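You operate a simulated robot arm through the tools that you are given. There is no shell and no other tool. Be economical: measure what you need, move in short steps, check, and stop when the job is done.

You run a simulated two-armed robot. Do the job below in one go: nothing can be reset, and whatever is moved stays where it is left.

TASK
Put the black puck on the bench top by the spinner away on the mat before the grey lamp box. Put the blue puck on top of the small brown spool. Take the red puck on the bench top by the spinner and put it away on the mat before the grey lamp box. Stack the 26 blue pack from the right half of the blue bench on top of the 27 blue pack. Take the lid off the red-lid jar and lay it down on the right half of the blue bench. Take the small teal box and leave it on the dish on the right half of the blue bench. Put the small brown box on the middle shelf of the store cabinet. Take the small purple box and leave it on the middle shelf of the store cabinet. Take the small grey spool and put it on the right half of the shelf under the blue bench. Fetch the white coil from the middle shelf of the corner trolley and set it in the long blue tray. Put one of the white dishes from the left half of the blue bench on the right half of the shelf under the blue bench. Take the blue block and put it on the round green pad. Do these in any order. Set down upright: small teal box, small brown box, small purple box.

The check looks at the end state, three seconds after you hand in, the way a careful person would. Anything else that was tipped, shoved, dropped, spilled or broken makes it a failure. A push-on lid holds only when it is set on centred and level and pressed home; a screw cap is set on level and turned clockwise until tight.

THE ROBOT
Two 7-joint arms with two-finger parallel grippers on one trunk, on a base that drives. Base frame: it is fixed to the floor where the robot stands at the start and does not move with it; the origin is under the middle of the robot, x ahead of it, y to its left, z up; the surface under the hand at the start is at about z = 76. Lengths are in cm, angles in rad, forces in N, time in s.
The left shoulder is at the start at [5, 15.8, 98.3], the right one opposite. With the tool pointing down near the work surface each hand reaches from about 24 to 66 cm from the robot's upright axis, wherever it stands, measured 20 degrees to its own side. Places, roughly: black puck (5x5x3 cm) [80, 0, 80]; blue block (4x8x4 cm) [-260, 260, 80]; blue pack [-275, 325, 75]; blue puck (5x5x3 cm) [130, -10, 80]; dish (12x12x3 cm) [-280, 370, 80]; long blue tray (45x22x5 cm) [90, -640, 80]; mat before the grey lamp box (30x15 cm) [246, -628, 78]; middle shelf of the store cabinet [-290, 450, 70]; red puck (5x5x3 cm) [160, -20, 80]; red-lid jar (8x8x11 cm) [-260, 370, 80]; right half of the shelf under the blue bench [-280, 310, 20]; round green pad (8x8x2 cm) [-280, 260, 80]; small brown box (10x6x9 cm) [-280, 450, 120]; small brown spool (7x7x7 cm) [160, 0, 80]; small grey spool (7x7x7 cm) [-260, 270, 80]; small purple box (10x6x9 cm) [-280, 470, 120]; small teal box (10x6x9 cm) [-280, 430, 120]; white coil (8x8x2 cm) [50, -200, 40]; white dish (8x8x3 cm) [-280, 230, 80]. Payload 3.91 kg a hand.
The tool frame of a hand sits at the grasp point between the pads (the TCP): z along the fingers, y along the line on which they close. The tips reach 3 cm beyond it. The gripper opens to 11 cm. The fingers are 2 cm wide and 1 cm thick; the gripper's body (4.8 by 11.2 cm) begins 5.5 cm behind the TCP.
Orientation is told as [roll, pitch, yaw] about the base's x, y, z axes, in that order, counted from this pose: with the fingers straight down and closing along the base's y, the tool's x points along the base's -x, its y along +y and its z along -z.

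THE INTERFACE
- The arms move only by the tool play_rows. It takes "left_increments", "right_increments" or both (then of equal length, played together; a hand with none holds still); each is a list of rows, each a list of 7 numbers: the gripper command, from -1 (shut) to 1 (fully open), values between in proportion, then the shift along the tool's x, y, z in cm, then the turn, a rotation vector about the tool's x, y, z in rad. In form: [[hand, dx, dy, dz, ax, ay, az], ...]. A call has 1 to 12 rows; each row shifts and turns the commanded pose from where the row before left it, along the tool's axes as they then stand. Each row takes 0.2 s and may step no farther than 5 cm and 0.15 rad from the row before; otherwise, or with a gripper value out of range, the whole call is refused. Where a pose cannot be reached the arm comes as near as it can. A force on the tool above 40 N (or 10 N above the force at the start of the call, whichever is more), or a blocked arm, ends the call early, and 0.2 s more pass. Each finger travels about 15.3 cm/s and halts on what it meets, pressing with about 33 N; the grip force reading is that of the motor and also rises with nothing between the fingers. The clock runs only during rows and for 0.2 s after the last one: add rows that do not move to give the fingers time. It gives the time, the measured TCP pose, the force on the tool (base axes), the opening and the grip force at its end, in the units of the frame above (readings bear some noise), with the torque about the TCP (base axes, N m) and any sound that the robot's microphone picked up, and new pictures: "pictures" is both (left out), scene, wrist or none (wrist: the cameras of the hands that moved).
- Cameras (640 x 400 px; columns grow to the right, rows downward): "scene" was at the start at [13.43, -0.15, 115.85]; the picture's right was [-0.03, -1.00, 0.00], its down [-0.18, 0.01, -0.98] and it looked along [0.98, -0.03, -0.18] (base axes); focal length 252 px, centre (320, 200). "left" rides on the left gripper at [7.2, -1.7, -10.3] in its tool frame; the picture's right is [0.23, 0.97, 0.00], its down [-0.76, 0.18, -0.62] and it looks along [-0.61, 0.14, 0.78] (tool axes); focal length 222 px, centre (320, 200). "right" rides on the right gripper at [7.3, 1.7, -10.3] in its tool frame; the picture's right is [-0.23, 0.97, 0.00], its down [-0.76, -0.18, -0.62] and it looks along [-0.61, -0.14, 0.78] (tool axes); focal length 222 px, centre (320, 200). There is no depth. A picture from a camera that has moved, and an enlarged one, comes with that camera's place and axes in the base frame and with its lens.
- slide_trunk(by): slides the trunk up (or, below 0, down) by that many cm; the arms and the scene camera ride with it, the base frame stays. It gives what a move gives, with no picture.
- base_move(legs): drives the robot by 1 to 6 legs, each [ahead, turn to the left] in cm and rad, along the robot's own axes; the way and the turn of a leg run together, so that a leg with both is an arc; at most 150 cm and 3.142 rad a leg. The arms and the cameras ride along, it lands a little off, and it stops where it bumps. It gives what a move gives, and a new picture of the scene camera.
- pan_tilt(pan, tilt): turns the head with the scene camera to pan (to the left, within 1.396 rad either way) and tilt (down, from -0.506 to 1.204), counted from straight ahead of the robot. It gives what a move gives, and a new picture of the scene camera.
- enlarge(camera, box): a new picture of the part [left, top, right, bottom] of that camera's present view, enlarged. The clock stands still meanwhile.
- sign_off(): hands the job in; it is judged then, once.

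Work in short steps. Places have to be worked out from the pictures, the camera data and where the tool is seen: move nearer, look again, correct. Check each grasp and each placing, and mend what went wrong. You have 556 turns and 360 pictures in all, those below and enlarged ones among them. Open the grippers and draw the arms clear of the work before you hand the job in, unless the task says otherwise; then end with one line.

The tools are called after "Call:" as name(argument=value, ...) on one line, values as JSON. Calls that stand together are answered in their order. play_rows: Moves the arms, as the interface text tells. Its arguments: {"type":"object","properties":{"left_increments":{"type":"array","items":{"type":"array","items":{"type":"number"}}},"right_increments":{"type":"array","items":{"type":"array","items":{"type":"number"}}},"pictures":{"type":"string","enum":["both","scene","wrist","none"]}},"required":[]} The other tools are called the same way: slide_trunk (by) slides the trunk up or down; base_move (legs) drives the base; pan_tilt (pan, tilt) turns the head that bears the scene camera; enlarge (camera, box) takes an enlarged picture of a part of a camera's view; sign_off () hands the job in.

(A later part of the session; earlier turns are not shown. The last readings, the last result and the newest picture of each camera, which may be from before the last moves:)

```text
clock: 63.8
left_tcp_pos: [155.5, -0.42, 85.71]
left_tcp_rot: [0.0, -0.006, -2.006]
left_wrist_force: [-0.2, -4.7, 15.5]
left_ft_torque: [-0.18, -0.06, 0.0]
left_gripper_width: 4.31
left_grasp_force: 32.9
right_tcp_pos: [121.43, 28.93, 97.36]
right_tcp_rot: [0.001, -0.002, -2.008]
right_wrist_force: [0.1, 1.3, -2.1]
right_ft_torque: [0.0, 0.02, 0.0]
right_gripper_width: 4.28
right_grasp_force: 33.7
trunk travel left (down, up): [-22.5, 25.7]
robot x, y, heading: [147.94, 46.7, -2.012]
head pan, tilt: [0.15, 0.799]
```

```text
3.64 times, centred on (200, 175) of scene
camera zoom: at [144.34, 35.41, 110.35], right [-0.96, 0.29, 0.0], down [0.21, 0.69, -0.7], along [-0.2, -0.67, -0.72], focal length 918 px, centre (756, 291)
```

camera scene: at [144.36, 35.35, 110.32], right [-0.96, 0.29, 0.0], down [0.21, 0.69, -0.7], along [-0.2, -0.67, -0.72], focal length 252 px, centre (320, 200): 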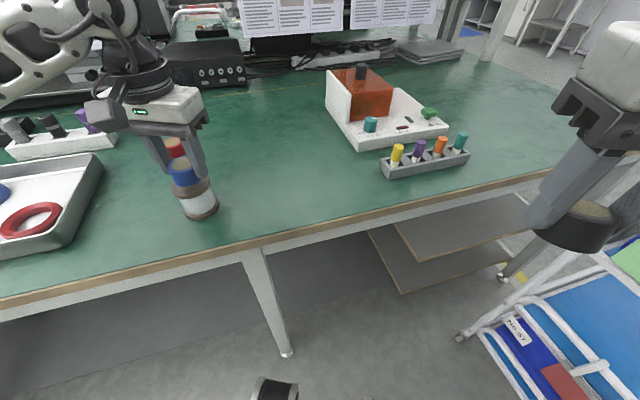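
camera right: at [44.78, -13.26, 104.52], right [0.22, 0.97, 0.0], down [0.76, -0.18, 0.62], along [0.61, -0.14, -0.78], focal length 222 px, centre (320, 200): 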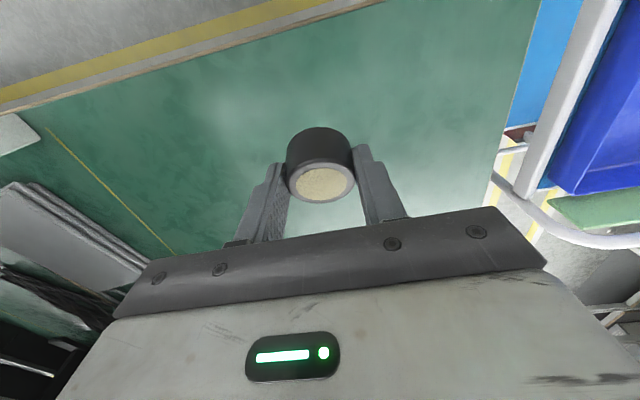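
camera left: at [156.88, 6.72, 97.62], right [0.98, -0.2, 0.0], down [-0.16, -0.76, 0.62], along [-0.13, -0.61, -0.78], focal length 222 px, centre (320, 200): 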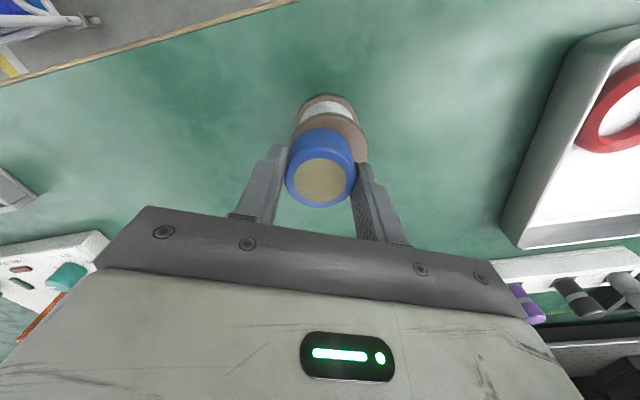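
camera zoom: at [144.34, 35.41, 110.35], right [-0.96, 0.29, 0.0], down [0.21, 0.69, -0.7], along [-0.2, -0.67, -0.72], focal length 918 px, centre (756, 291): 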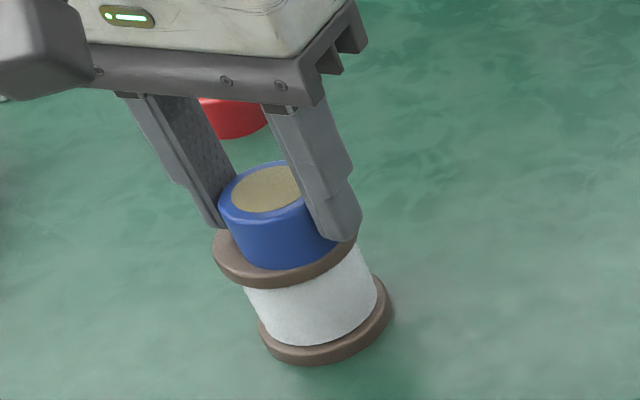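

Contact (15 N), puck centred on the flange. I release with a modest opening and lift straight up.

Call:
play_rows(left_increments=[[-0.5, 0, 0, -0.1, 0, 0, 0], [0.0, 0, 0, 0, 0, 0, 0], [0.3, 0, 0, 0, 0, 0, 0], [0.3, 0, 0, 0, 0, 0, 0], [0.3, 0, 0, -2, 0, 0, 0], [0.3, 0, 0, -4, 0, 0, 0], [0.3, 0, 0, -4, 0, 0, 0]], pictures="wrist")

```text
clock: 65.4
left_tcp_pos: [155.24, -0.6, 95.7]
left_tcp_rot: [-0.001, 0.0, -2.006]
left_wrist_force: [0.1, -0.4, 1.3]
left_ft_torque: [0.01, -0.02, 0.0]
left_gripper_width: 7.16
left_grasp_force: 0.1
right_tcp_pos: [121.46, 29.01, 97.43]
right_tcp_rot: [0.001, 0.0, -2.008]
right_wrist_force: [-0.2, -0.2, -1.2]
right_ft_torque: [-0.03, -0.03, 0.01]
right_gripper_width: 4.26
right_grasp_force: 33.2
trunk travel left (down, up): [-22.5, 25.7]
robot x, y, heading: [148.14, 46.28, -2.011]
head pan, tilt: [0.15, 0.799]
camera left: at [156.68, 6.55, 105.96], right [0.98, -0.21, 0.0], down [-0.16, -0.77, 0.62], along [-0.13, -0.61, -0.78], focal length 222 px, centre (320, 200)
```

left: 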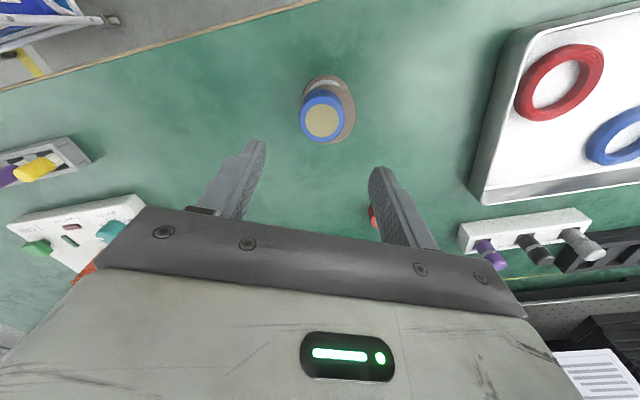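

Blue sits on the spool. Now the left hand goes over the red puck near (161.5,-20.9).

Call:
play_rows(left_increments=[[0.3, -3.1, 2.8, 0, 0, 0, 0], [0.3, -3.1, 2.8, 0, 0, 0, 0], [0.3, -3.1, 2.8, 0, 0, 0, 0], [0.3, -3.1, 2.8, 1, 0, 0, 0], [0.3, -3.4, 3.0, 2, 0, 0, 0], [0.3, 0, 0, 0, 0, 0, 0]], pictures="wrist")

```text
clock: 66.8
left_tcp_pos: [161.33, -19.61, 93.46]
left_tcp_rot: [-0.001, -0.002, -2.008]
left_wrist_force: [-0.6, -0.2, -0.9]
left_ft_torque: [-0.02, -0.02, 0.0]
left_gripper_width: 7.15
left_grasp_force: 0.2
left hand out of reach, approached as far as the arm can: row 5
right_tcp_pos: [121.34, 28.83, 97.32]
right_tcp_rot: [0.0, 0.0, -2.011]
right_wrist_force: [-0.3, 0.8, -0.8]
right_ft_torque: [0.02, -0.01, 0.0]
right_gripper_width: 4.27
right_grasp_force: 32.4
trunk travel left (down, up): [-22.5, 25.7]
robot x, y, heading: [148.33, 46.66, -2.012]
head pan, tilt: [0.15, 0.799]
camera left: at [162.71, -12.5, 103.74], right [0.98, -0.21, 0.0], down [-0.16, -0.76, 0.62], along [-0.13, -0.61, -0.78], focal length 222 px, centre (320, 200)
```

left: 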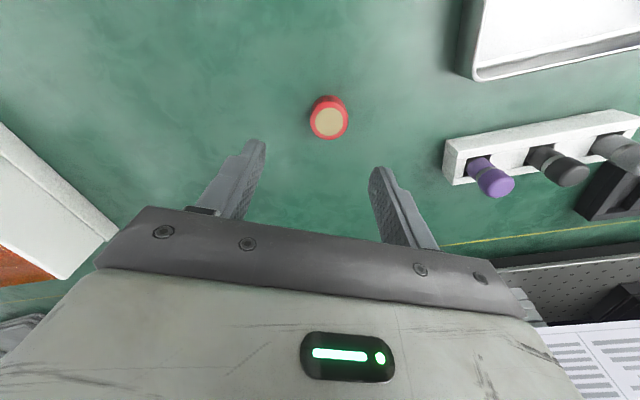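

Red top is at (161.8,-21.3). Descend with a trim, close, verify.

Call:
play_rows(left_increments=[[0.3, 0, 0.6, 4, 0, 0, 0], [0.3, -0.6, 0.5, 4, 0, 0, 0], [0.3, -0.7, 0, 4, 0, 0, 0], [0.3, 0, 0, 1.9, 0, 0, 0], [0.3, 0, 0, 0, 0, 0, 0]], pictures="wrist")

```text
clock: 68.0
left_tcp_pos: [162.17, -20.87, 81.32]
left_tcp_rot: [-0.002, -0.002, -2.006]
left_wrist_force: [-1.0, -0.8, -0.5]
left_ft_torque: [-0.02, -0.02, -0.01]
left_gripper_width: 7.17
left_grasp_force: 0.0
left hand out of reach, approached as far as the arm can: row 3
right_tcp_pos: [121.41, 28.9, 97.33]
right_tcp_rot: [0.001, 0.0, -2.01]
right_wrist_force: [-0.1, -0.3, -1.5]
right_ft_torque: [0.02, -0.02, 0.01]
right_gripper_width: 4.29
right_grasp_force: 33.3
trunk travel left (down, up): [-22.5, 25.7]
robot x, y, heading: [148.27, 46.69, -2.015]
head pan, tilt: [0.15, 0.799]
camera left: at [163.54, -13.74, 91.56], right [0.98, -0.2, 0.0], down [-0.16, -0.76, 0.62], along [-0.13, -0.61, -0.78], focal length 222 px, centre (320, 200)
```

left: 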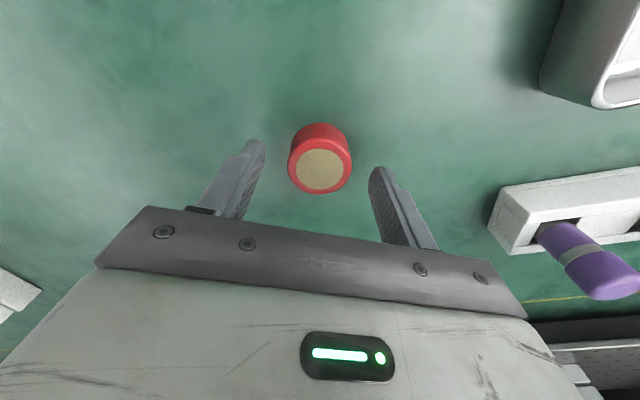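

Aligned. Down 1.8 cm and close.

Call:
play_rows(left_increments=[[0.3, 0, 0, 1.7, 0, 0, 0], [0.3, 0, 0, 0, 0, 0, 0], [-0.5, 0, 0, 0, 0, 0, 0], [-0.5, 0, 0, 0, 0, 0, 0], [-0.5, 0, 0, 0, 0, 0, 0], [-0.5, 0, 0, -4, 0, 0, 0], [-0.5, 2, 0, -4, 0, 0, 0], [-0.5, 3, 0, -4, 0, 0, 0], [-0.5, 3, 2, -4, 0, 0, 0], [-0.5, 3, 2, 0, 0, 0, 0]], pictures="wrist")

```text
refused: row 9 steps farther than a row can; nothing moved
```

Call:
play_rows(left_increments=[[0.3, 0, 0, 1.7, 0, 0, 0], [0.3, 0, 0, 0, 0, 0, 0], [-0.5, 0, 0, 0, 0, 0, 0], [-0.5, 0, 0, 0, 0, 0, 0], [-0.5, 0, 0, 0, 0, 0, 0], [-0.5, 0, 0, -4, 0, 0, 0], [-0.5, 2, 0, -4, 0, 0, 0], [-0.5, 2.5, 0, -4, 0, 0, 0], [-0.5, 2.5, 2, -3.5, 0, 0, 0], [-0.5, 3, 2, 0, 0, 0, 0]], pictures="wrist")

```text
clock: 70.2
left_tcp_pos: [169.93, -13.04, 94.04]
left_tcp_rot: [0.0, -0.001, -2.007]
left_wrist_force: [-0.1, -0.2, -1.4]
left_ft_torque: [0.01, 0.03, 0.0]
left_gripper_width: 4.28
left_grasp_force: 33.2
left hand out of reach, approached as far as the arm can: row 6
right_tcp_pos: [121.52, 28.86, 97.34]
right_tcp_rot: [0.0, 0.001, -2.009]
right_wrist_force: [0.2, -0.4, -0.9]
right_ft_torque: [-0.03, -0.03, -0.01]
right_gripper_width: 4.3
right_grasp_force: 33.1
trunk travel left (down, up): [-22.5, 25.7]
robot x, y, heading: [148.22, 46.71, -2.013]
head pan, tilt: [0.15, 0.799]
camera left: at [171.3, -5.92, 104.4], right [0.98, -0.21, 0.0], down [-0.16, -0.76, 0.62], along [-0.13, -0.61, -0.78], focal length 222 px, centre (320, 200)
```

left: 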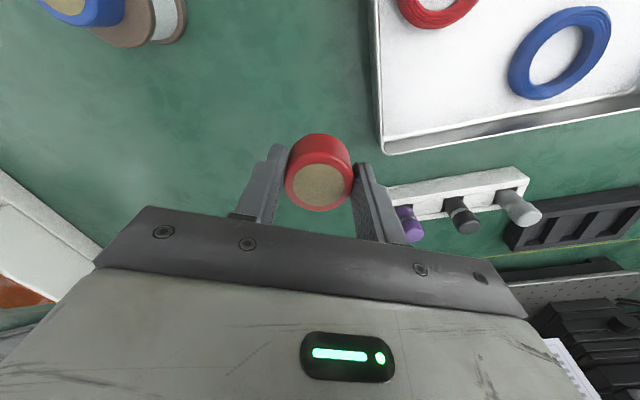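

Red puck held. I raise and draw the left hand back toward the body for travel.

Call:
play_rows(left_increments=[[-0.5, 1, 0, -4.5, 0, 0, 0], [-0.5, 1, 0, -4.5, 0, 0, 0], [-0.5, 2, -3.5, -2, 0, 0, 0], [-0.5, 2, -4, 0, 0, 0, 0], [-0.5, 2, -4, 0, 0, 0, 0], [-0.5, 2.5, -4, 0, 0, 0, 0], [-0.5, 3, -3, 0, 0, 0, 0], [-0.5, 3, -3, 0, 0, 0, 0]], pictures="none")

Call:
base_move(legs=[[-40, 0]])

```text
clock: 72.0
left_tcp_pos: [157.36, 10.51, 105.03]
left_tcp_rot: [0.001, -0.003, -2.006]
left_wrist_force: [0.8, -0.8, -1.3]
left_ft_torque: [-0.02, 0.05, 0.0]
left_gripper_width: 4.31
left_grasp_force: 33.3
right_tcp_pos: [121.37, 28.86, 97.41]
right_tcp_rot: [0.0, 0.0, -2.009]
right_wrist_force: [-1.2, 0.0, -0.5]
right_ft_torque: [0.0, 0.01, 0.05]
right_gripper_width: 4.25
right_grasp_force: 33.0
trunk travel left (down, up): [-22.5, 25.7]
robot x, y, heading: [148.23, 46.53, -2.014]
head pan, tilt: [0.15, 0.799]
```

```text
clock: 74.5
left_tcp_pos: [174.46, 46.57, 104.97]
left_tcp_rot: [0.0, -0.001, -2.009]
left_wrist_force: [-1.0, -1.1, -1.0]
left_ft_torque: [-0.01, -0.01, 0.01]
left_gripper_width: 4.31
left_grasp_force: 32.7
right_tcp_pos: [138.49, 64.98, 97.35]
right_tcp_rot: [0.0, -0.001, -2.009]
right_wrist_force: [1.0, 0.2, -1.1]
right_ft_torque: [-0.02, 0.02, -0.03]
right_gripper_width: 4.28
right_grasp_force: 33.6
trunk travel left (down, up): [-22.5, 25.7]
robot x, y, heading: [165.26, 82.36, -2.016]
head pan, tilt: [0.15, 0.799]
camera scene: at [161.44, 71.44, 110.32], right [-0.96, 0.29, 0.0], down [0.21, 0.69, -0.7], along [-0.2, -0.67, -0.72], focal length 252 px, centre (320, 200)
```

scene: 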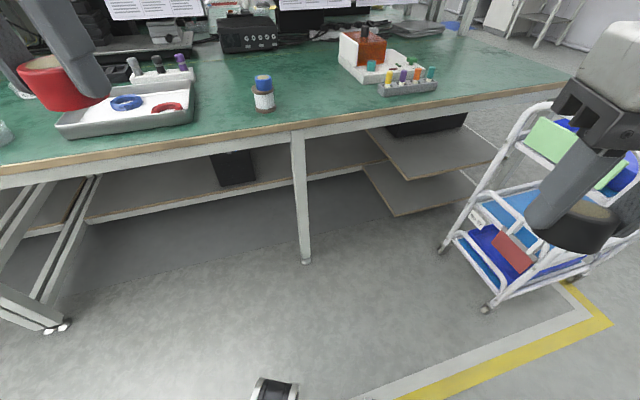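

Both pucks in hand. I drive out of the aisle to about (-45,105) and face −y for the way to the far side.

Call:
base_move(legs=[[0, -1.235], [106, 0], [106, 0], [0, 1.68]])

Call:
pan_tilt(pan=0.0, tilt=0.3)

```text
clock: 92.1
left_tcp_pos: [-19.31, 72.2, 105.06]
left_tcp_rot: [0.0, -0.002, -1.518]
left_wrist_force: [0.2, -0.4, -1.4]
left_ft_torque: [-0.01, 0.0, 0.01]
left_gripper_width: 4.31
left_grasp_force: 33.3
right_tcp_pos: [-59.7, 71.51, 97.29]
right_tcp_rot: [0.0, 0.0, -1.521]
right_wrist_force: [0.3, 0.2, -0.4]
right_ft_torque: [-0.03, -0.01, 0.01]
right_gripper_width: 4.27
right_grasp_force: 32.9
trunk travel left (down, up): [-22.5, 25.7]
robot x, y, heading: [-44.35, 99.72, -1.522]
head pan, tilt: [0.15, 0.799]
camera scene: at [-42.38, 87.94, 110.32], right [-0.98, -0.2, 0.0], down [-0.14, 0.7, -0.7], along [0.14, -0.68, -0.72], focal length 252 px, centre (320, 200)
```

scene: 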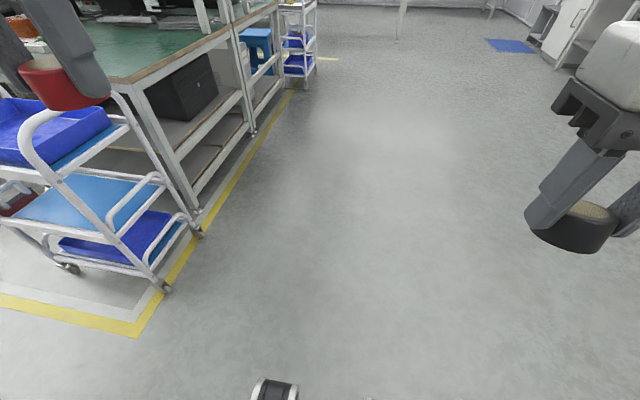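

```text
clock: 93.0
left_tcp_pos: [-19.35, 72.22, 104.99]
left_tcp_rot: [-0.001, -0.002, -1.519]
left_wrist_force: [0.0, -0.1, -0.7]
left_ft_torque: [0.0, 0.02, -0.05]
left_gripper_width: 4.29
left_grasp_force: 32.9
right_tcp_pos: [-59.64, 71.63, 97.38]
right_tcp_rot: [-0.001, 0.001, -1.519]
right_wrist_force: [0.5, -1.0, -0.6]
right_ft_torque: [0.01, -0.01, -0.04]
right_gripper_width: 4.27
right_grasp_force: 32.6
trunk travel left (down, up): [-22.5, 25.7]
robot x, y, heading: [-44.37, 99.58, -1.522]
head pan, tilt: [0.0, 0.3]
camera scene: at [-43.52, 86.53, 114.75], right [-1.0, -0.05, 0.0], down [-0.01, 0.3, -0.95], along [0.04, -0.95, -0.3], focal length 252 px, centre (320, 200)
```

scene: 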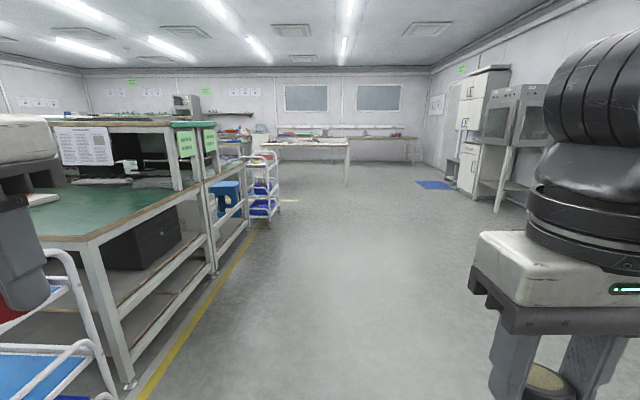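

Free floor ahead. I drive 230 cm along −y to beside the corner trolley and look to the left.

Call:
base_move(legs=[[0, -0.05], [115, 0], [115, 0]])

Call:
pan_tilt(pan=0.6, tilt=0.35)

```text
clock: 104.7
left_tcp_pos: [-22.6, -157.65, 104.95]
left_tcp_rot: [0.001, -0.002, -1.577]
left_wrist_force: [0.0, -0.7, -1.3]
left_ft_torque: [0.0, 0.03, 0.02]
left_gripper_width: 4.31
left_grasp_force: 32.6
right_tcp_pos: [-62.75, -155.97, 97.41]
right_tcp_rot: [-0.001, -0.001, -1.583]
right_wrist_force: [0.2, 0.3, -1.0]
right_ft_torque: [0.01, 0.02, -0.02]
right_gripper_width: 4.26
right_grasp_force: 33.4
trunk travel left (down, up): [-22.5, 25.7]
robot x, y, heading: [-45.92, -128.71, -1.586]
head pan, tilt: [0.0, 0.3]
camera scene: at [-45.75, -141.94, 114.75], right [-1.0, 0.01, 0.0], down [0.0, 0.3, -0.96], along [-0.01, -0.96, -0.3], focal length 252 px, centre (320, 200)
```

scene: 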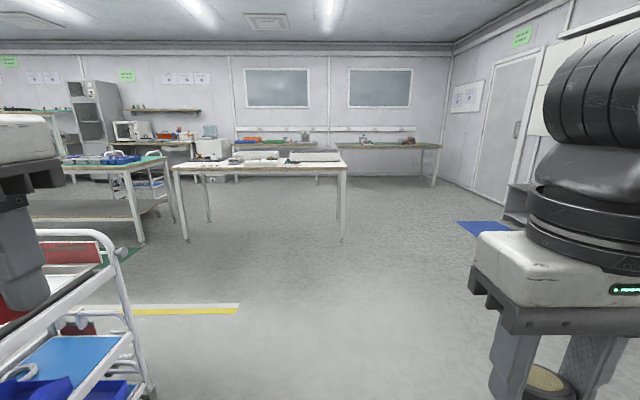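

```text
clock: 105.7
left_tcp_pos: [-22.47, -157.77, 105.1]
left_tcp_rot: [0.002, -0.002, -1.578]
left_wrist_force: [0.7, 0.1, -0.8]
left_ft_torque: [0.03, 0.01, 0.02]
left_gripper_width: 4.29
left_grasp_force: 32.6
right_tcp_pos: [-62.7, -155.95, 97.34]
right_tcp_rot: [0.0, 0.0, -1.579]
right_wrist_force: [-0.1, 0.1, -0.6]
right_ft_torque: [0.03, 0.0, 0.0]
right_gripper_width: 4.26
right_grasp_force: 32.9
trunk travel left (down, up): [-22.5, 25.7]
robot x, y, heading: [-45.6, -128.56, -1.587]
head pan, tilt: [0.6, 0.351]
camera scene: at [-40.47, -140.36, 114.28], right [-0.83, -0.55, 0.0], down [-0.19, 0.29, -0.94], along [0.52, -0.78, -0.34], focal length 252 px, centre (320, 200)
```

scene: 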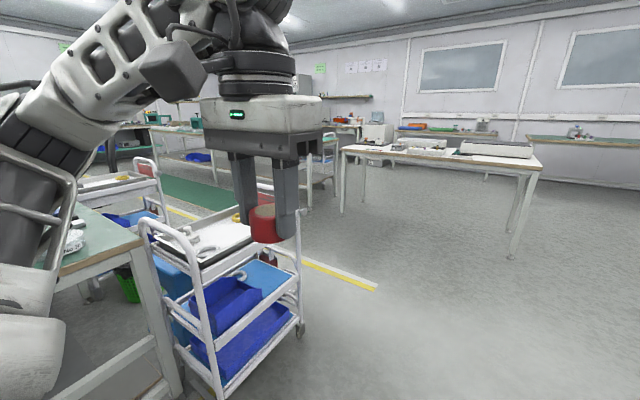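

The corner trolley is near x≈27+, y −160..−221. Table 1 spans x −72..87, y −372..−421; I go round its −x end via (−150,−300) to (−150,−505).

Call:
base_move(legs=[[0, -0.528], [100, 0], [101, 0], [0, 0.544], [102, 0], [102, 0]])

Call:
base_move(legs=[[0, 1.571]])

```text
clock: 128.4
left_tcp_pos: [-120.39, -530.88, 105.04]
left_tcp_rot: [0.002, -0.001, -1.551]
left_wrist_force: [0.7, 0.2, -1.6]
left_ft_torque: [-0.02, 0.0, 0.0]
left_gripper_width: 4.3
left_grasp_force: 33.2
right_tcp_pos: [-160.62, -530.39, 97.35]
right_tcp_rot: [0.0, -0.001, -1.553]
right_wrist_force: [-1.0, 0.3, -0.7]
right_ft_torque: [0.01, 0.0, 0.02]
right_gripper_width: 4.27
right_grasp_force: 33.0
trunk travel left (down, up): [-22.5, 25.7]
robot x, y, heading: [-144.3, -502.97, -1.554]
head pan, tilt: [0.6, 0.351]
camera scene: at [-138.83, -514.19, 114.28], right [-0.82, -0.58, 0.0], down [-0.2, 0.28, -0.94], along [0.54, -0.77, -0.34], focal length 252 px, centre (320, 200)
```

scene: 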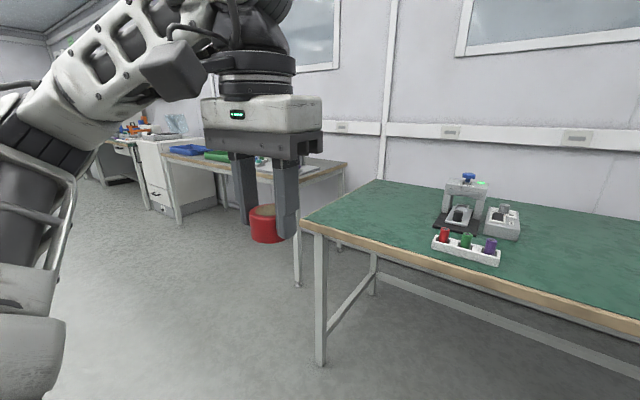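

```text
clock: 132.5
left_tcp_pos: [-115.18, -479.82, 105.05]
left_tcp_rot: [0.001, -0.002, -0.016]
left_wrist_force: [0.1, -0.3, -1.2]
left_ft_torque: [-0.02, -0.01, 0.01]
left_gripper_width: 4.3
left_grasp_force: 33.2
right_tcp_pos: [-117.25, -519.98, 97.37]
right_tcp_rot: [-0.002, 0.0, -0.017]
right_wrist_force: [0.1, -0.3, -1.0]
right_ft_torque: [0.01, 0.01, -0.05]
right_gripper_width: 4.29
right_grasp_force: 33.1
trunk travel left (down, up): [-22.5, 25.7]
robot x, y, heading: [-144.2, -503.06, -0.02]
head pan, tilt: [0.6, 0.351]
camera scene: at [-132.45, -497.55, 114.28], right [0.55, -0.84, 0.0], down [-0.29, -0.19, -0.94], along [0.79, 0.51, -0.34], focal length 252 px, centre (320, 200)
```

scene: 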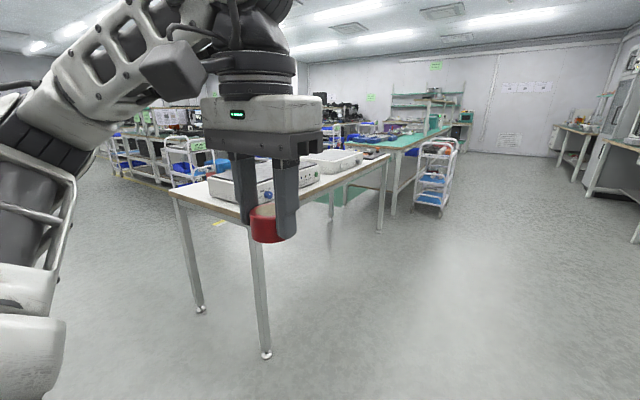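

Call:
pan_tilt(pan=-0.2, tilt=0.3)

```text
clock: 133.6
left_tcp_pos: [-115.21, -479.67, 105.07]
left_tcp_rot: [-0.001, -0.002, -0.015]
left_wrist_force: [-1.0, -0.3, -1.1]
left_ft_torque: [0.0, 0.0, 0.02]
left_gripper_width: 4.31
left_grasp_force: 33.2
right_tcp_pos: [-117.42, -519.97, 97.33]
right_tcp_rot: [0.001, 0.0, -0.018]
right_wrist_force: [0.1, 0.2, -1.8]
right_ft_torque: [-0.02, 0.02, 0.0]
right_gripper_width: 4.26
right_grasp_force: 33.3
trunk travel left (down, up): [-22.5, 25.7]
robot x, y, heading: [-144.18, -502.55, -0.021]
head pan, tilt: [-0.201, 0.3]
camera scene: at [-131.14, -504.69, 114.75], right [-0.22, -0.98, 0.0], down [-0.29, 0.06, -0.96], along [0.93, -0.21, -0.3], focal length 252 px, centre (320, 200)
```

scene: 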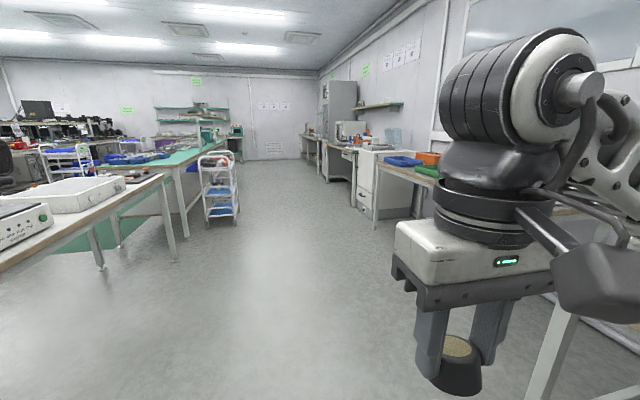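

The aisle is clear from y −467 (trolley) to about −610. I drive to about (240,−530) and turn to face the wall bench.

Call:
base_move(legs=[[0, -0.052], [128, 0], [128, 0], [128, 0], [0, -1.5]])

Call:
pan_tilt(pan=0, tilt=0.6)

```text
clock: 156.4
left_tcp_pos: [271.0, -548.04, 105.01]
left_tcp_rot: [0.0, -0.002, -1.495]
left_wrist_force: [-1.2, 0.2, -1.1]
left_ft_torque: [0.0, -0.01, -0.01]
left_gripper_width: 4.3
left_grasp_force: 33.0
right_tcp_pos: [230.54, -549.69, 97.26]
right_tcp_rot: [-0.001, 0.0, -1.497]
right_wrist_force: [-0.2, -0.5, -0.8]
right_ft_torque: [-0.01, 0.03, -0.02]
right_gripper_width: 4.27
right_grasp_force: 33.2
trunk travel left (down, up): [-22.5, 25.7]
robot x, y, heading: [245.43, -520.75, -1.499]
head pan, tilt: [-0.201, 0.3]
camera scene: at [244.56, -534.27, 114.76], right [-0.99, 0.13, 0.0], down [0.04, 0.29, -0.96], along [-0.13, -0.95, -0.3], focal length 252 px, centre (320, 200)
```

scene: 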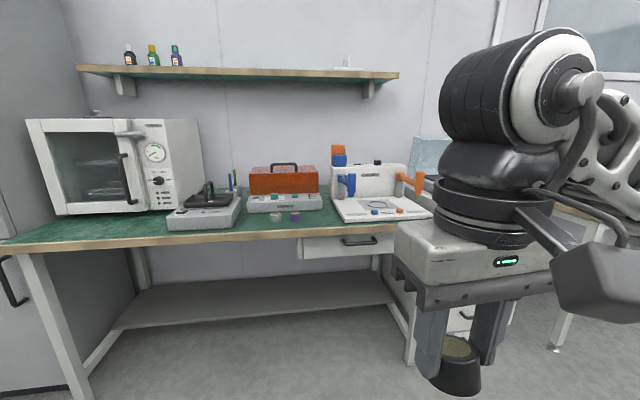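

```text
clock: 157.2
left_tcp_pos: [270.93, -548.05, 104.97]
left_tcp_rot: [0.001, 0.0, -1.496]
left_wrist_force: [1.0, 0.0, -1.6]
left_ft_torque: [0.01, -0.01, 0.0]
left_gripper_width: 4.33
left_grasp_force: 33.0
right_tcp_pos: [230.67, -549.63, 97.34]
right_tcp_rot: [0.0, 0.0, -1.497]
right_wrist_force: [0.3, -0.5, -1.7]
right_ft_torque: [-0.01, 0.0, 0.01]
right_gripper_width: 4.26
right_grasp_force: 32.5
trunk travel left (down, up): [-22.5, 25.7]
robot x, y, heading: [245.55, -520.98, -1.504]
head pan, tilt: [0.0, 0.6]
camera scene: at [246.4, -533.83, 112.01], right [-1.0, -0.07, 0.0], down [-0.04, 0.56, -0.83], along [0.06, -0.82, -0.56], focal length 252 px, centre (320, 200)
```

scene: 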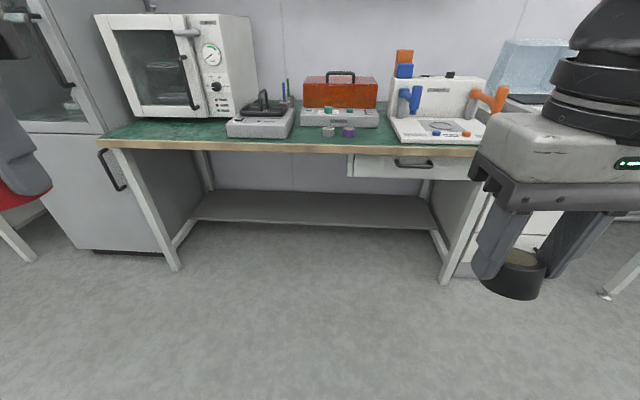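

Call:
enlarge(camera="scene", box=[220, 50, 420, 170])

```text
3.20 times, centred on (320, 110) of scene
camera zoom: at [246.4, -533.83, 112.01], right [-1.0, -0.07, 0.0], down [-0.04, 0.56, -0.83], along [0.06, -0.82, -0.56], focal length 808 px, centre (320, 488)
```

zoom: 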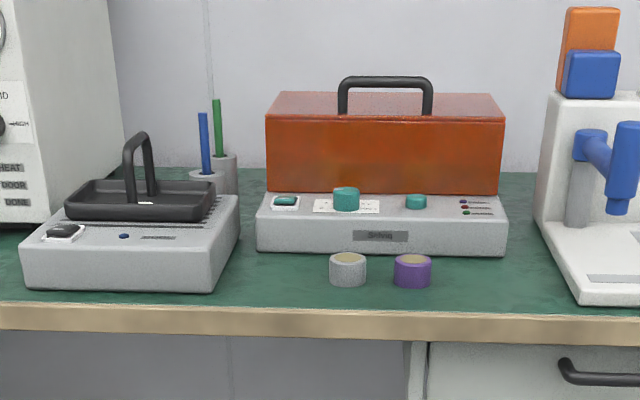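

Two pucks (white, purple) already sit at about (250,−632) and (242,−632) before the lamp box; the bench edge is near y −625. I advance 52 cm.

Call:
base_move(legs=[[0, -0.06], [52, 0]])

Call:
pan_tilt(pan=0, tilt=0.75)

```text
clock: 160.7
left_tcp_pos: [270.09, -601.73, 105.07]
left_tcp_rot: [0.001, -0.002, -1.547]
left_wrist_force: [-0.1, -0.6, -0.3]
left_ft_torque: [0.01, 0.01, -0.02]
left_gripper_width: 4.27
left_grasp_force: 33.1
right_tcp_pos: [229.9, -601.14, 97.26]
right_tcp_rot: [-0.001, 0.0, -1.551]
right_wrist_force: [-0.2, 0.1, -1.3]
right_ft_torque: [-0.04, 0.0, 0.0]
right_gripper_width: 4.25
right_grasp_force: 32.6
trunk travel left (down, up): [-22.5, 25.7]
robot x, y, heading: [246.12, -573.48, -1.556]
head pan, tilt: [0.0, 0.6]
camera scene: at [246.38, -586.15, 112.0], right [-1.0, -0.02, 0.0], down [-0.01, 0.57, -0.82], along [0.01, -0.82, -0.57], focal length 252 px, centre (320, 200)
```

scene: 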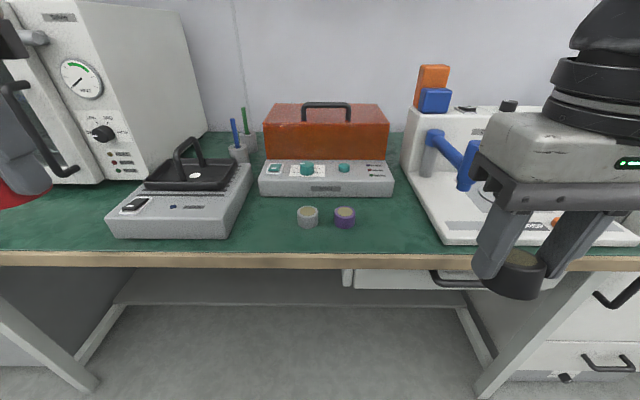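

```text
clock: 161.4
left_tcp_pos: [270.11, -601.57, 104.96]
left_tcp_rot: [-0.001, 0.0, -1.548]
left_wrist_force: [0.2, -0.2, -0.2]
left_ft_torque: [0.02, 0.0, 0.02]
left_gripper_width: 4.31
left_grasp_force: 33.6
right_tcp_pos: [229.76, -601.24, 97.37]
right_tcp_rot: [0.001, -0.001, -1.55]
right_wrist_force: [-0.2, 1.0, -1.0]
right_ft_torque: [-0.01, 0.01, 0.01]
right_gripper_width: 4.25
right_grasp_force: 32.8
trunk travel left (down, up): [-22.5, 25.7]
robot x, y, heading: [245.61, -573.57, -1.556]
head pan, tilt: [0.0, 0.75]
camera scene: at [246.37, -585.59, 110.72], right [-1.0, -0.02, 0.0], down [-0.01, 0.68, -0.73], along [0.01, -0.73, -0.68], focal length 252 px, centre (320, 200)
```

scene: 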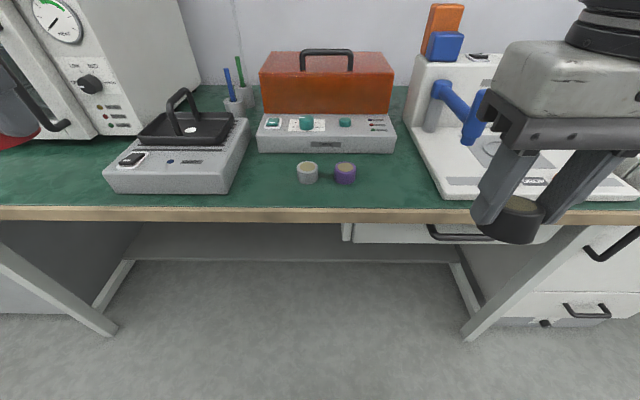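

White puck ≈(249.8,−630), purple ≈(241.6,−630), bench edge −621, lamp box front −640. I set the red puck at (256.5,−629.5): first sideways, then ahead.

Call:
play_rows(left_increments=[[-0.5, 0, -4.7, 0, 0, 0, 0], [-0.5, 0, -4.7, 0, 0, 0, 0], [-0.5, 0, -4.7, 0, 0, 0, 0], [-0.5, -4.6, 0, 0, 0, 0, 0], [-0.5, -4.6, 0, 0, 0, 0, 0], [-0.5, -4.6, 0, 0, 0, 0, 0], [-0.5, -4.6, 0, 0, 0, 0, 0], [-0.5, -4.6, 0, 1, 0, 0, 0], [-0.5, -4.6, 0, 1.5, 0, 0, 0], [-0.5, 0, 0, 4, 0, 0, 0], [-0.5, 0, 0, 4, 0, 0, 0]], pictures="both")

```text
clock: 163.8
left_tcp_pos: [256.99, -629.7, 94.13]
left_tcp_rot: [0.0, -0.002, -1.549]
left_wrist_force: [0.3, 0.3, -1.4]
left_ft_torque: [-0.01, 0.02, 0.01]
left_gripper_width: 4.3
left_grasp_force: 33.3
right_tcp_pos: [229.8, -601.2, 97.39]
right_tcp_rot: [0.0, 0.001, -1.55]
right_wrist_force: [0.1, 0.0, -0.4]
right_ft_torque: [0.0, -0.01, -0.02]
right_gripper_width: 4.29
right_grasp_force: 33.3
trunk travel left (down, up): [-22.5, 25.7]
robot x, y, heading: [245.97, -573.37, -1.559]
head pan, tilt: [0.0, 0.75]
camera scene: at [246.39, -585.6, 110.72], right [-1.0, -0.02, 0.0], down [-0.01, 0.68, -0.73], along [0.01, -0.73, -0.68], focal length 252 px, centre (320, 200)
camera left: at [254.91, -622.62, 104.41], right [0.97, 0.25, 0.0], down [0.19, -0.76, 0.62], along [0.16, -0.6, -0.78], focal length 222 px, centre (320, 200)
```

scene: 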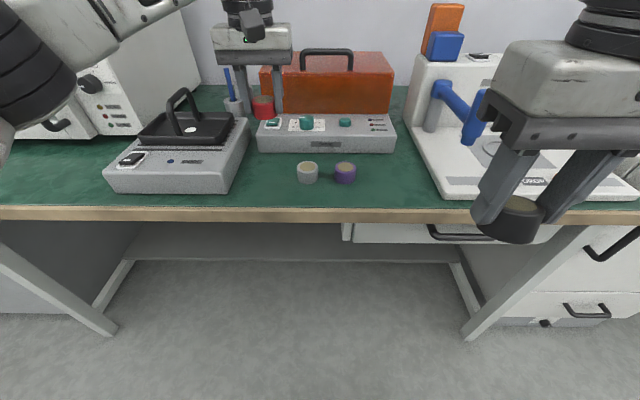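
left: 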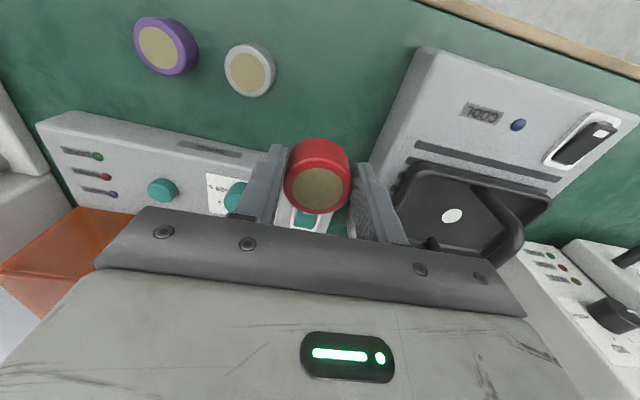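

Clear of the stove device by over 2 cm. I trim −0.5 cm in x and descend to just above the bench.

Call:
play_rows(left_increments=[[-0.5, 0, -0.5, 3, 0, 0, 0], [-0.5, 0, 0, 4, 0, 0, 0], [-0.5, 0, 0, 4, 0, 0, 0], [-0.5, 0, 0, 2.6, 0, 0, 0], [-0.5, 0, 0, 0.4, 0, 0, 0], [-0.5, 0, 0, 0.2, 0, 0, 0], [-0.5, 0, 0, 0.2, 0, 0, 0], [-0.5, 0, 0, 0, 0, 0, 0]], pictures="scene")

```text
clock: 165.1
left_tcp_pos: [256.03, -629.98, 81.34]
left_tcp_rot: [-0.008, -0.02, -1.546]
left_wrist_force: [0.8, 0.8, 12.3]
left_ft_torque: [0.12, -0.24, 0.03]
left_gripper_width: 4.3
left_grasp_force: 32.8
right_tcp_pos: [229.86, -601.06, 97.29]
right_tcp_rot: [-0.001, -0.002, -1.551]
right_wrist_force: [-0.7, -0.3, -1.4]
right_ft_torque: [0.03, 0.0, 0.03]
right_gripper_width: 4.3
right_grasp_force: 32.6
trunk travel left (down, up): [-22.5, 25.7]
robot x, y, heading: [245.9, -573.55, -1.554]
head pan, tilt: [0.0, 0.75]
stopped in row 6 (left hand): the force on the tool passed its limit at 41 N (the readings are from after the stop); the commanded pose is now the measured one
camera scene: at [246.36, -585.49, 110.71], right [-1.0, -0.02, 0.0], down [-0.01, 0.68, -0.73], along [0.01, -0.73, -0.68], focal length 252 px, centre (320, 200)
```

scene: 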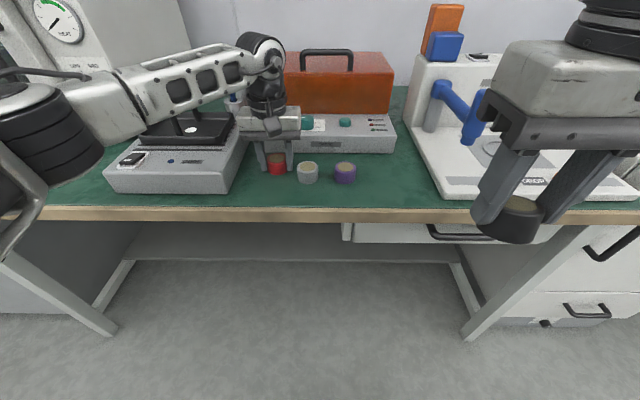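

It met the surface at TCP 81.3, so this bench is ~1.8 cm higher (z≈77.8); that makes the neighbours' y ≈ −627.5. I check closely before releasing.

Call:
enlarge(camera="scene", box=[220, 80, 380, 210])

```text
3.08 times, centred on (300, 145) of scene
camera zoom: at [246.36, -585.49, 110.71], right [-1.0, -0.02, 0.0], down [-0.01, 0.68, -0.73], along [0.01, -0.73, -0.68], focal length 777 px, centre (382, 369)
```

zoom: 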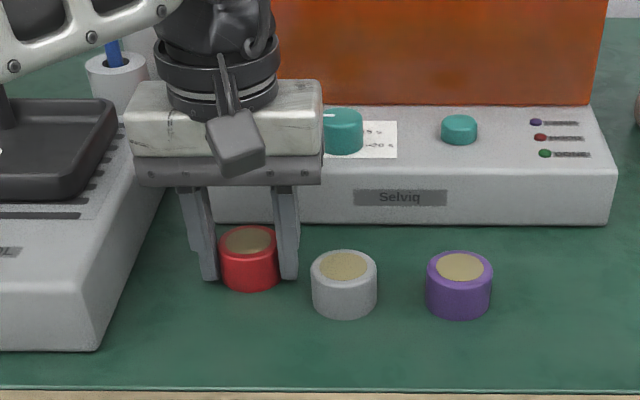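

The red puck sits ~2 cm behind the row. I lift slightly, bring it 1.8 cm forward, lower until contact.

Call:
play_rows(left_increments=[[-0.5, 0, 0, -0.5, 0, 0.02, 0], [-0.5, 1.0, 0.2, 0, 0, 0, 0], [-0.5, 0.8, 0, 0, 0, 0, 0], [-0.5, 0, 0, 0.2, 0, 0, 0], [-0.5, 0, 0, 0.15, 0, 0, 0], [-0.5, 0, 0, 0.1, 0, 0, 0], [-0.5, 0, 0, 0, 0, 0, 0]], pictures="none")

```text
clock: 166.7
left_tcp_pos: [256.23, -628.13, 81.37]
left_tcp_rot: [-0.006, -0.002, -1.548]
left_wrist_force: [1.1, 0.2, 20.1]
left_ft_torque: [-0.54, -0.22, 0.04]
left_gripper_width: 4.3
left_grasp_force: 32.7
right_tcp_pos: [229.83, -600.97, 97.41]
right_tcp_rot: [0.0, -0.002, -1.55]
right_wrist_force: [-0.1, -0.3, -1.0]
right_ft_torque: [-0.01, -0.01, -0.02]
right_gripper_width: 4.27
right_grasp_force: 33.3
trunk travel left (down, up): [-22.5, 25.7]
robot x, y, heading: [246.05, -573.12, -1.556]
head pan, tilt: [0.0, 0.75]
```

On the surface (20 N). I open a little, lift straight up, then retreat.

Call:
play_rows(left_increments=[[-0.5, 0, 0, -0.2, 0, 0, 0], [-0.1, 0, 0, 0, 0, 0, 0], [0.1, 0, 0, 0, 0, 0, 0], [0.1, 0, 0, -1, 0, 0, 0], [0.1, 0, 0, -4, 0, 0, 0], [0.1, 0, 0, -4.5, 0, 0, 0], [0.1, 0, 0, -4.5, 0, 0, 0], [0.1, 2, 0, -4, 0, 0, 0], [0.1, 4.5, 0, -2, 0, 0, 0], [0.1, 4.5, 1, 0, 0, 0, 0], [0.1, 4.5, 2, 0, 0, 0, 0], [0.1, 4.5, 2, 0, 0, 0, 0]], pictures="scene")

```text
clock: 169.3
left_tcp_pos: [261.13, -607.77, 101.08]
left_tcp_rot: [-0.005, 0.005, -1.547]
left_wrist_force: [0.1, -0.1, -0.2]
left_ft_torque: [-0.01, 0.01, -0.02]
left_gripper_width: 6.03
left_grasp_force: 0.1
right_tcp_pos: [229.83, -601.08, 97.36]
right_tcp_rot: [-0.001, 0.0, -1.55]
right_wrist_force: [-0.3, 0.0, -0.4]
right_ft_torque: [0.0, 0.0, -0.02]
right_gripper_width: 4.28
right_grasp_force: 32.8
trunk travel left (down, up): [-22.5, 25.7]
robot x, y, heading: [245.97, -573.4, -1.554]
head pan, tilt: [0.0, 0.75]
camera scene: at [246.39, -585.57, 110.72], right [-1.0, -0.02, 0.0], down [-0.01, 0.68, -0.73], along [0.01, -0.73, -0.68], focal length 252 px, centre (320, 200)
```

scene: 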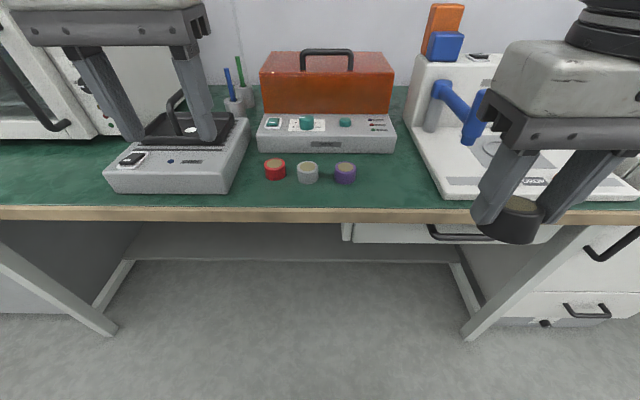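

Red is placed neatly. Now the right hand carries the black puck to about (234.4,−628.5), tilting back to the grasp pitch of −0.3 so the puck is level.

Call:
play_rows(right_increments=[[-0.5, -4.6, 2, 0, 0, 0, 0], [-0.5, -4.6, 2, 0, 0, 0, 0], [-0.5, -4.6, 0, 0, 0, 0, 0], [-0.5, -4.6, 0, 0, 0, 0, 0], [-0.5, -4.6, 0, 0, 0, -0.1, 0], [-0.5, -4.2, 0, 1.1, 0, -0.1, 0], [-0.5, 0, 0, 0, 0, -0.1, 0], [-0.5, 1.2, 0, 3.8, 0, 0, 0], [-0.5, 0.9, 0, 2.8, 0, 0, 0], [-0.5, 0, 0, 0, 0, 0, 0]], pictures="both")

```text
refused: row 1 steps farther than a row can; nothing moved
```

Call:
play_rows(right_increments=[[-0.5, -4.5, 2, 0, 0, 0, 0], [-0.5, -4.5, 2, 0, 0, 0, 0], [-0.5, -4.6, 0, 0, 0, 0, 0], [-0.5, -4.6, 0, 0, 0, 0, 0], [-0.5, -4.6, 0, 0, 0, -0.1, 0], [-0.5, -4.2, 0, 1.1, 0, -0.1, 0], [-0.5, 0, 0, 0, 0, -0.1, 0], [-0.5, 1.2, 0, 3.8, 0, 0, 0], [-0.5, 0.9, 0, 2.8, 0, 0, 0], [-0.5, 0, 0, 0, 0, 0, 0]], pictures="both")

```text
clock: 171.5
left_tcp_pos: [261.09, -607.8, 101.15]
left_tcp_rot: [-0.006, 0.005, -1.545]
left_wrist_force: [0.0, -0.1, 0.4]
left_ft_torque: [0.02, -0.02, -0.04]
left_gripper_width: 6.05
left_grasp_force: 0.1
right_tcp_pos: [234.37, -627.87, 89.76]
right_tcp_rot: [-0.001, -0.3, -1.553]
right_wrist_force: [-0.4, 0.0, -0.5]
right_ft_torque: [0.02, 0.0, 0.0]
right_gripper_width: 4.28
right_grasp_force: 33.2
trunk travel left (down, up): [-22.5, 25.7]
robot x, y, heading: [246.38, -573.63, -1.557]
head pan, tilt: [0.0, 0.75]
camera scene: at [246.38, -585.59, 110.72], right [-1.0, -0.02, 0.0], down [-0.01, 0.68, -0.73], along [0.01, -0.73, -0.68], focal length 252 px, centre (320, 200)
camera right: at [235.76, -618.04, 97.52], right [0.98, -0.2, 0.07], down [-0.17, -0.55, 0.82], along [-0.12, -0.81, -0.57], focal length 222 px, centre (320, 200)
```

scene: 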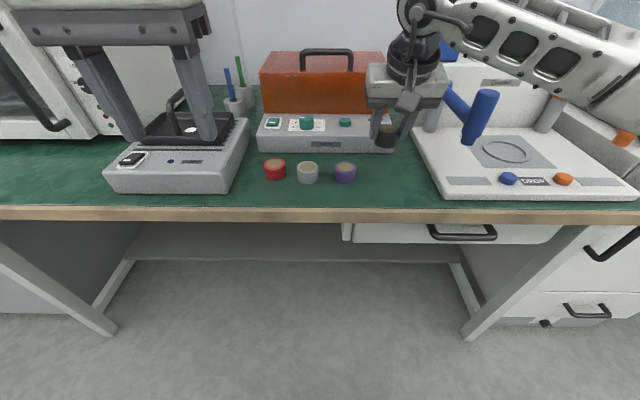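
right: 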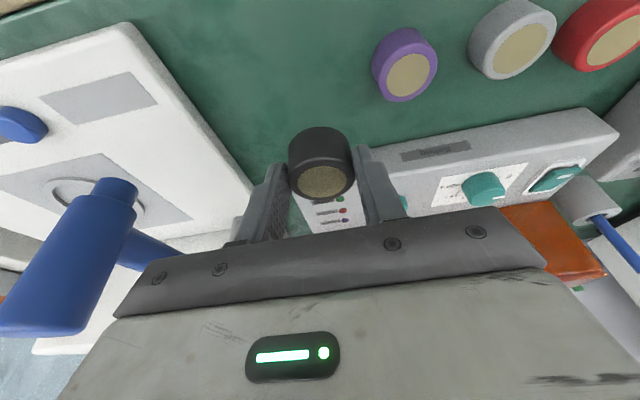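

Aligned at (234.4,−627.9). Descend vertically to just above the bench, then small steps to contact.

Call:
play_rows(right_increments=[[-0.5, 1.16, 0, 3.72, 0, 0, 0], [-0.5, 1.1, 0, 3.5, 0, 0, 0], [-0.5, 0.06, 0, 0.19, 0, 0, 0], [-0.5, 0.06, 0, 0.19, 0, 0, 0], [-0.5, 0.03, 0, 0.1, 0, 0, 0], [-0.5, 0, 0, 0, 0, 0, 0]], pictures="none")

Call:
enlarge(camera="scene", box=[260, 80, 420, 210])

```text
clock: 172.9
left_tcp_pos: [261.13, -607.66, 101.29]
left_tcp_rot: [-0.005, 0.002, -1.546]
left_wrist_force: [-0.1, -0.1, -0.1]
left_ft_torque: [0.0, 0.0, -0.01]
left_gripper_width: 6.03
left_grasp_force: 0.0
right_tcp_pos: [234.38, -627.76, 81.83]
right_tcp_rot: [0.001, -0.306, -1.55]
right_wrist_force: [-0.9, 5.1, 21.8]
right_ft_torque: [0.3, 0.12, -0.01]
right_gripper_width: 4.25
right_grasp_force: 33.3
trunk travel left (down, up): [-22.5, 25.7]
robot x, y, heading: [246.01, -573.27, -1.553]
head pan, tilt: [0.0, 0.75]
```

```text
3.08 times, centred on (340, 145) of scene
camera zoom: at [246.41, -585.39, 110.77], right [-1.0, -0.02, 0.0], down [-0.01, 0.68, -0.73], along [0.01, -0.73, -0.68], focal length 777 px, centre (258, 369)
```

zoom: 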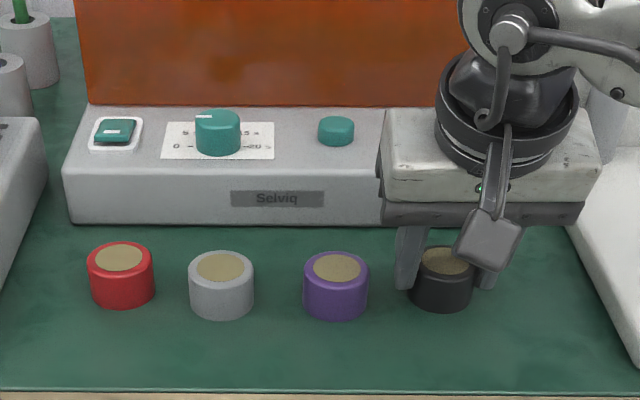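

Contact at 22 N, puck in line. I release narrowly, withdraw along the tool axis and retreat.

Call:
play_rows(right_increments=[[-0.5, -0.06, 0, -0.2, 0, 0, 0], [-0.1, 0, 0, 0, 0, 0, 0], [-0.02, 0, 0, 0, 0, 0, 0], [-0.02, -0.3, 0, -0.95, 0, 0, 0], [-0.02, -1.2, 0, -3.8, 0, 0, 0], [-0.02, -1.2, 0, -3.8, 0, 0, 0], [-0.02, -1.2, 0, -3.8, 0, 0, 0], [-0.02, 0, 0, -3.8, 0, 0.1, 0], [-0.02, 4, 0, -2.5, 0, 0.1, 0], [-0.02, 4.5, -1, 0, 0, 0.1, 0], [-0.02, 4.5, -1, 0, 0, 0, 0], [-0.02, 4.5, -1, 0, 0, 0, 0]], pictures="scene")

```text
clock: 175.5
left_tcp_pos: [260.95, -607.91, 101.21]
left_tcp_rot: [-0.005, 0.004, -1.545]
left_wrist_force: [-0.1, -0.2, -0.3]
left_ft_torque: [0.03, -0.02, 0.02]
left_gripper_width: 6.06
left_grasp_force: 0.2
right_tcp_pos: [230.94, -609.19, 99.54]
right_tcp_rot: [-0.001, 0.0, -1.549]
right_wrist_force: [-0.3, 0.1, -0.4]
right_ft_torque: [0.02, 0.03, 0.0]
right_gripper_width: 5.38
right_grasp_force: 0.0
trunk travel left (down, up): [-22.5, 25.7]
robot x, y, heading: [245.99, -573.3, -1.557]
head pan, tilt: [0.0, 0.75]
camera scene: at [246.38, -585.57, 110.72], right [-1.0, -0.02, 0.0], down [-0.01, 0.68, -0.73], along [0.01, -0.73, -0.68], focal length 252 px, centre (320, 200)
```

scene: 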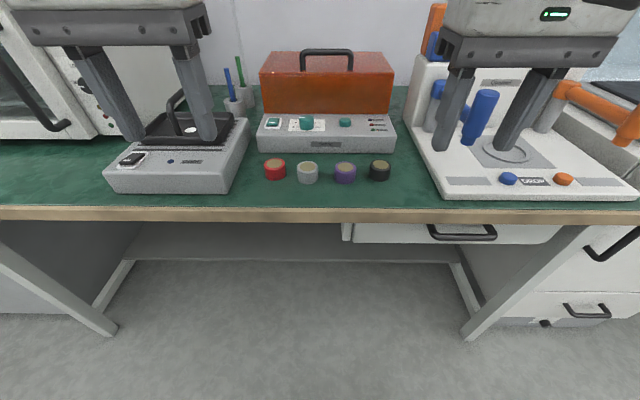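

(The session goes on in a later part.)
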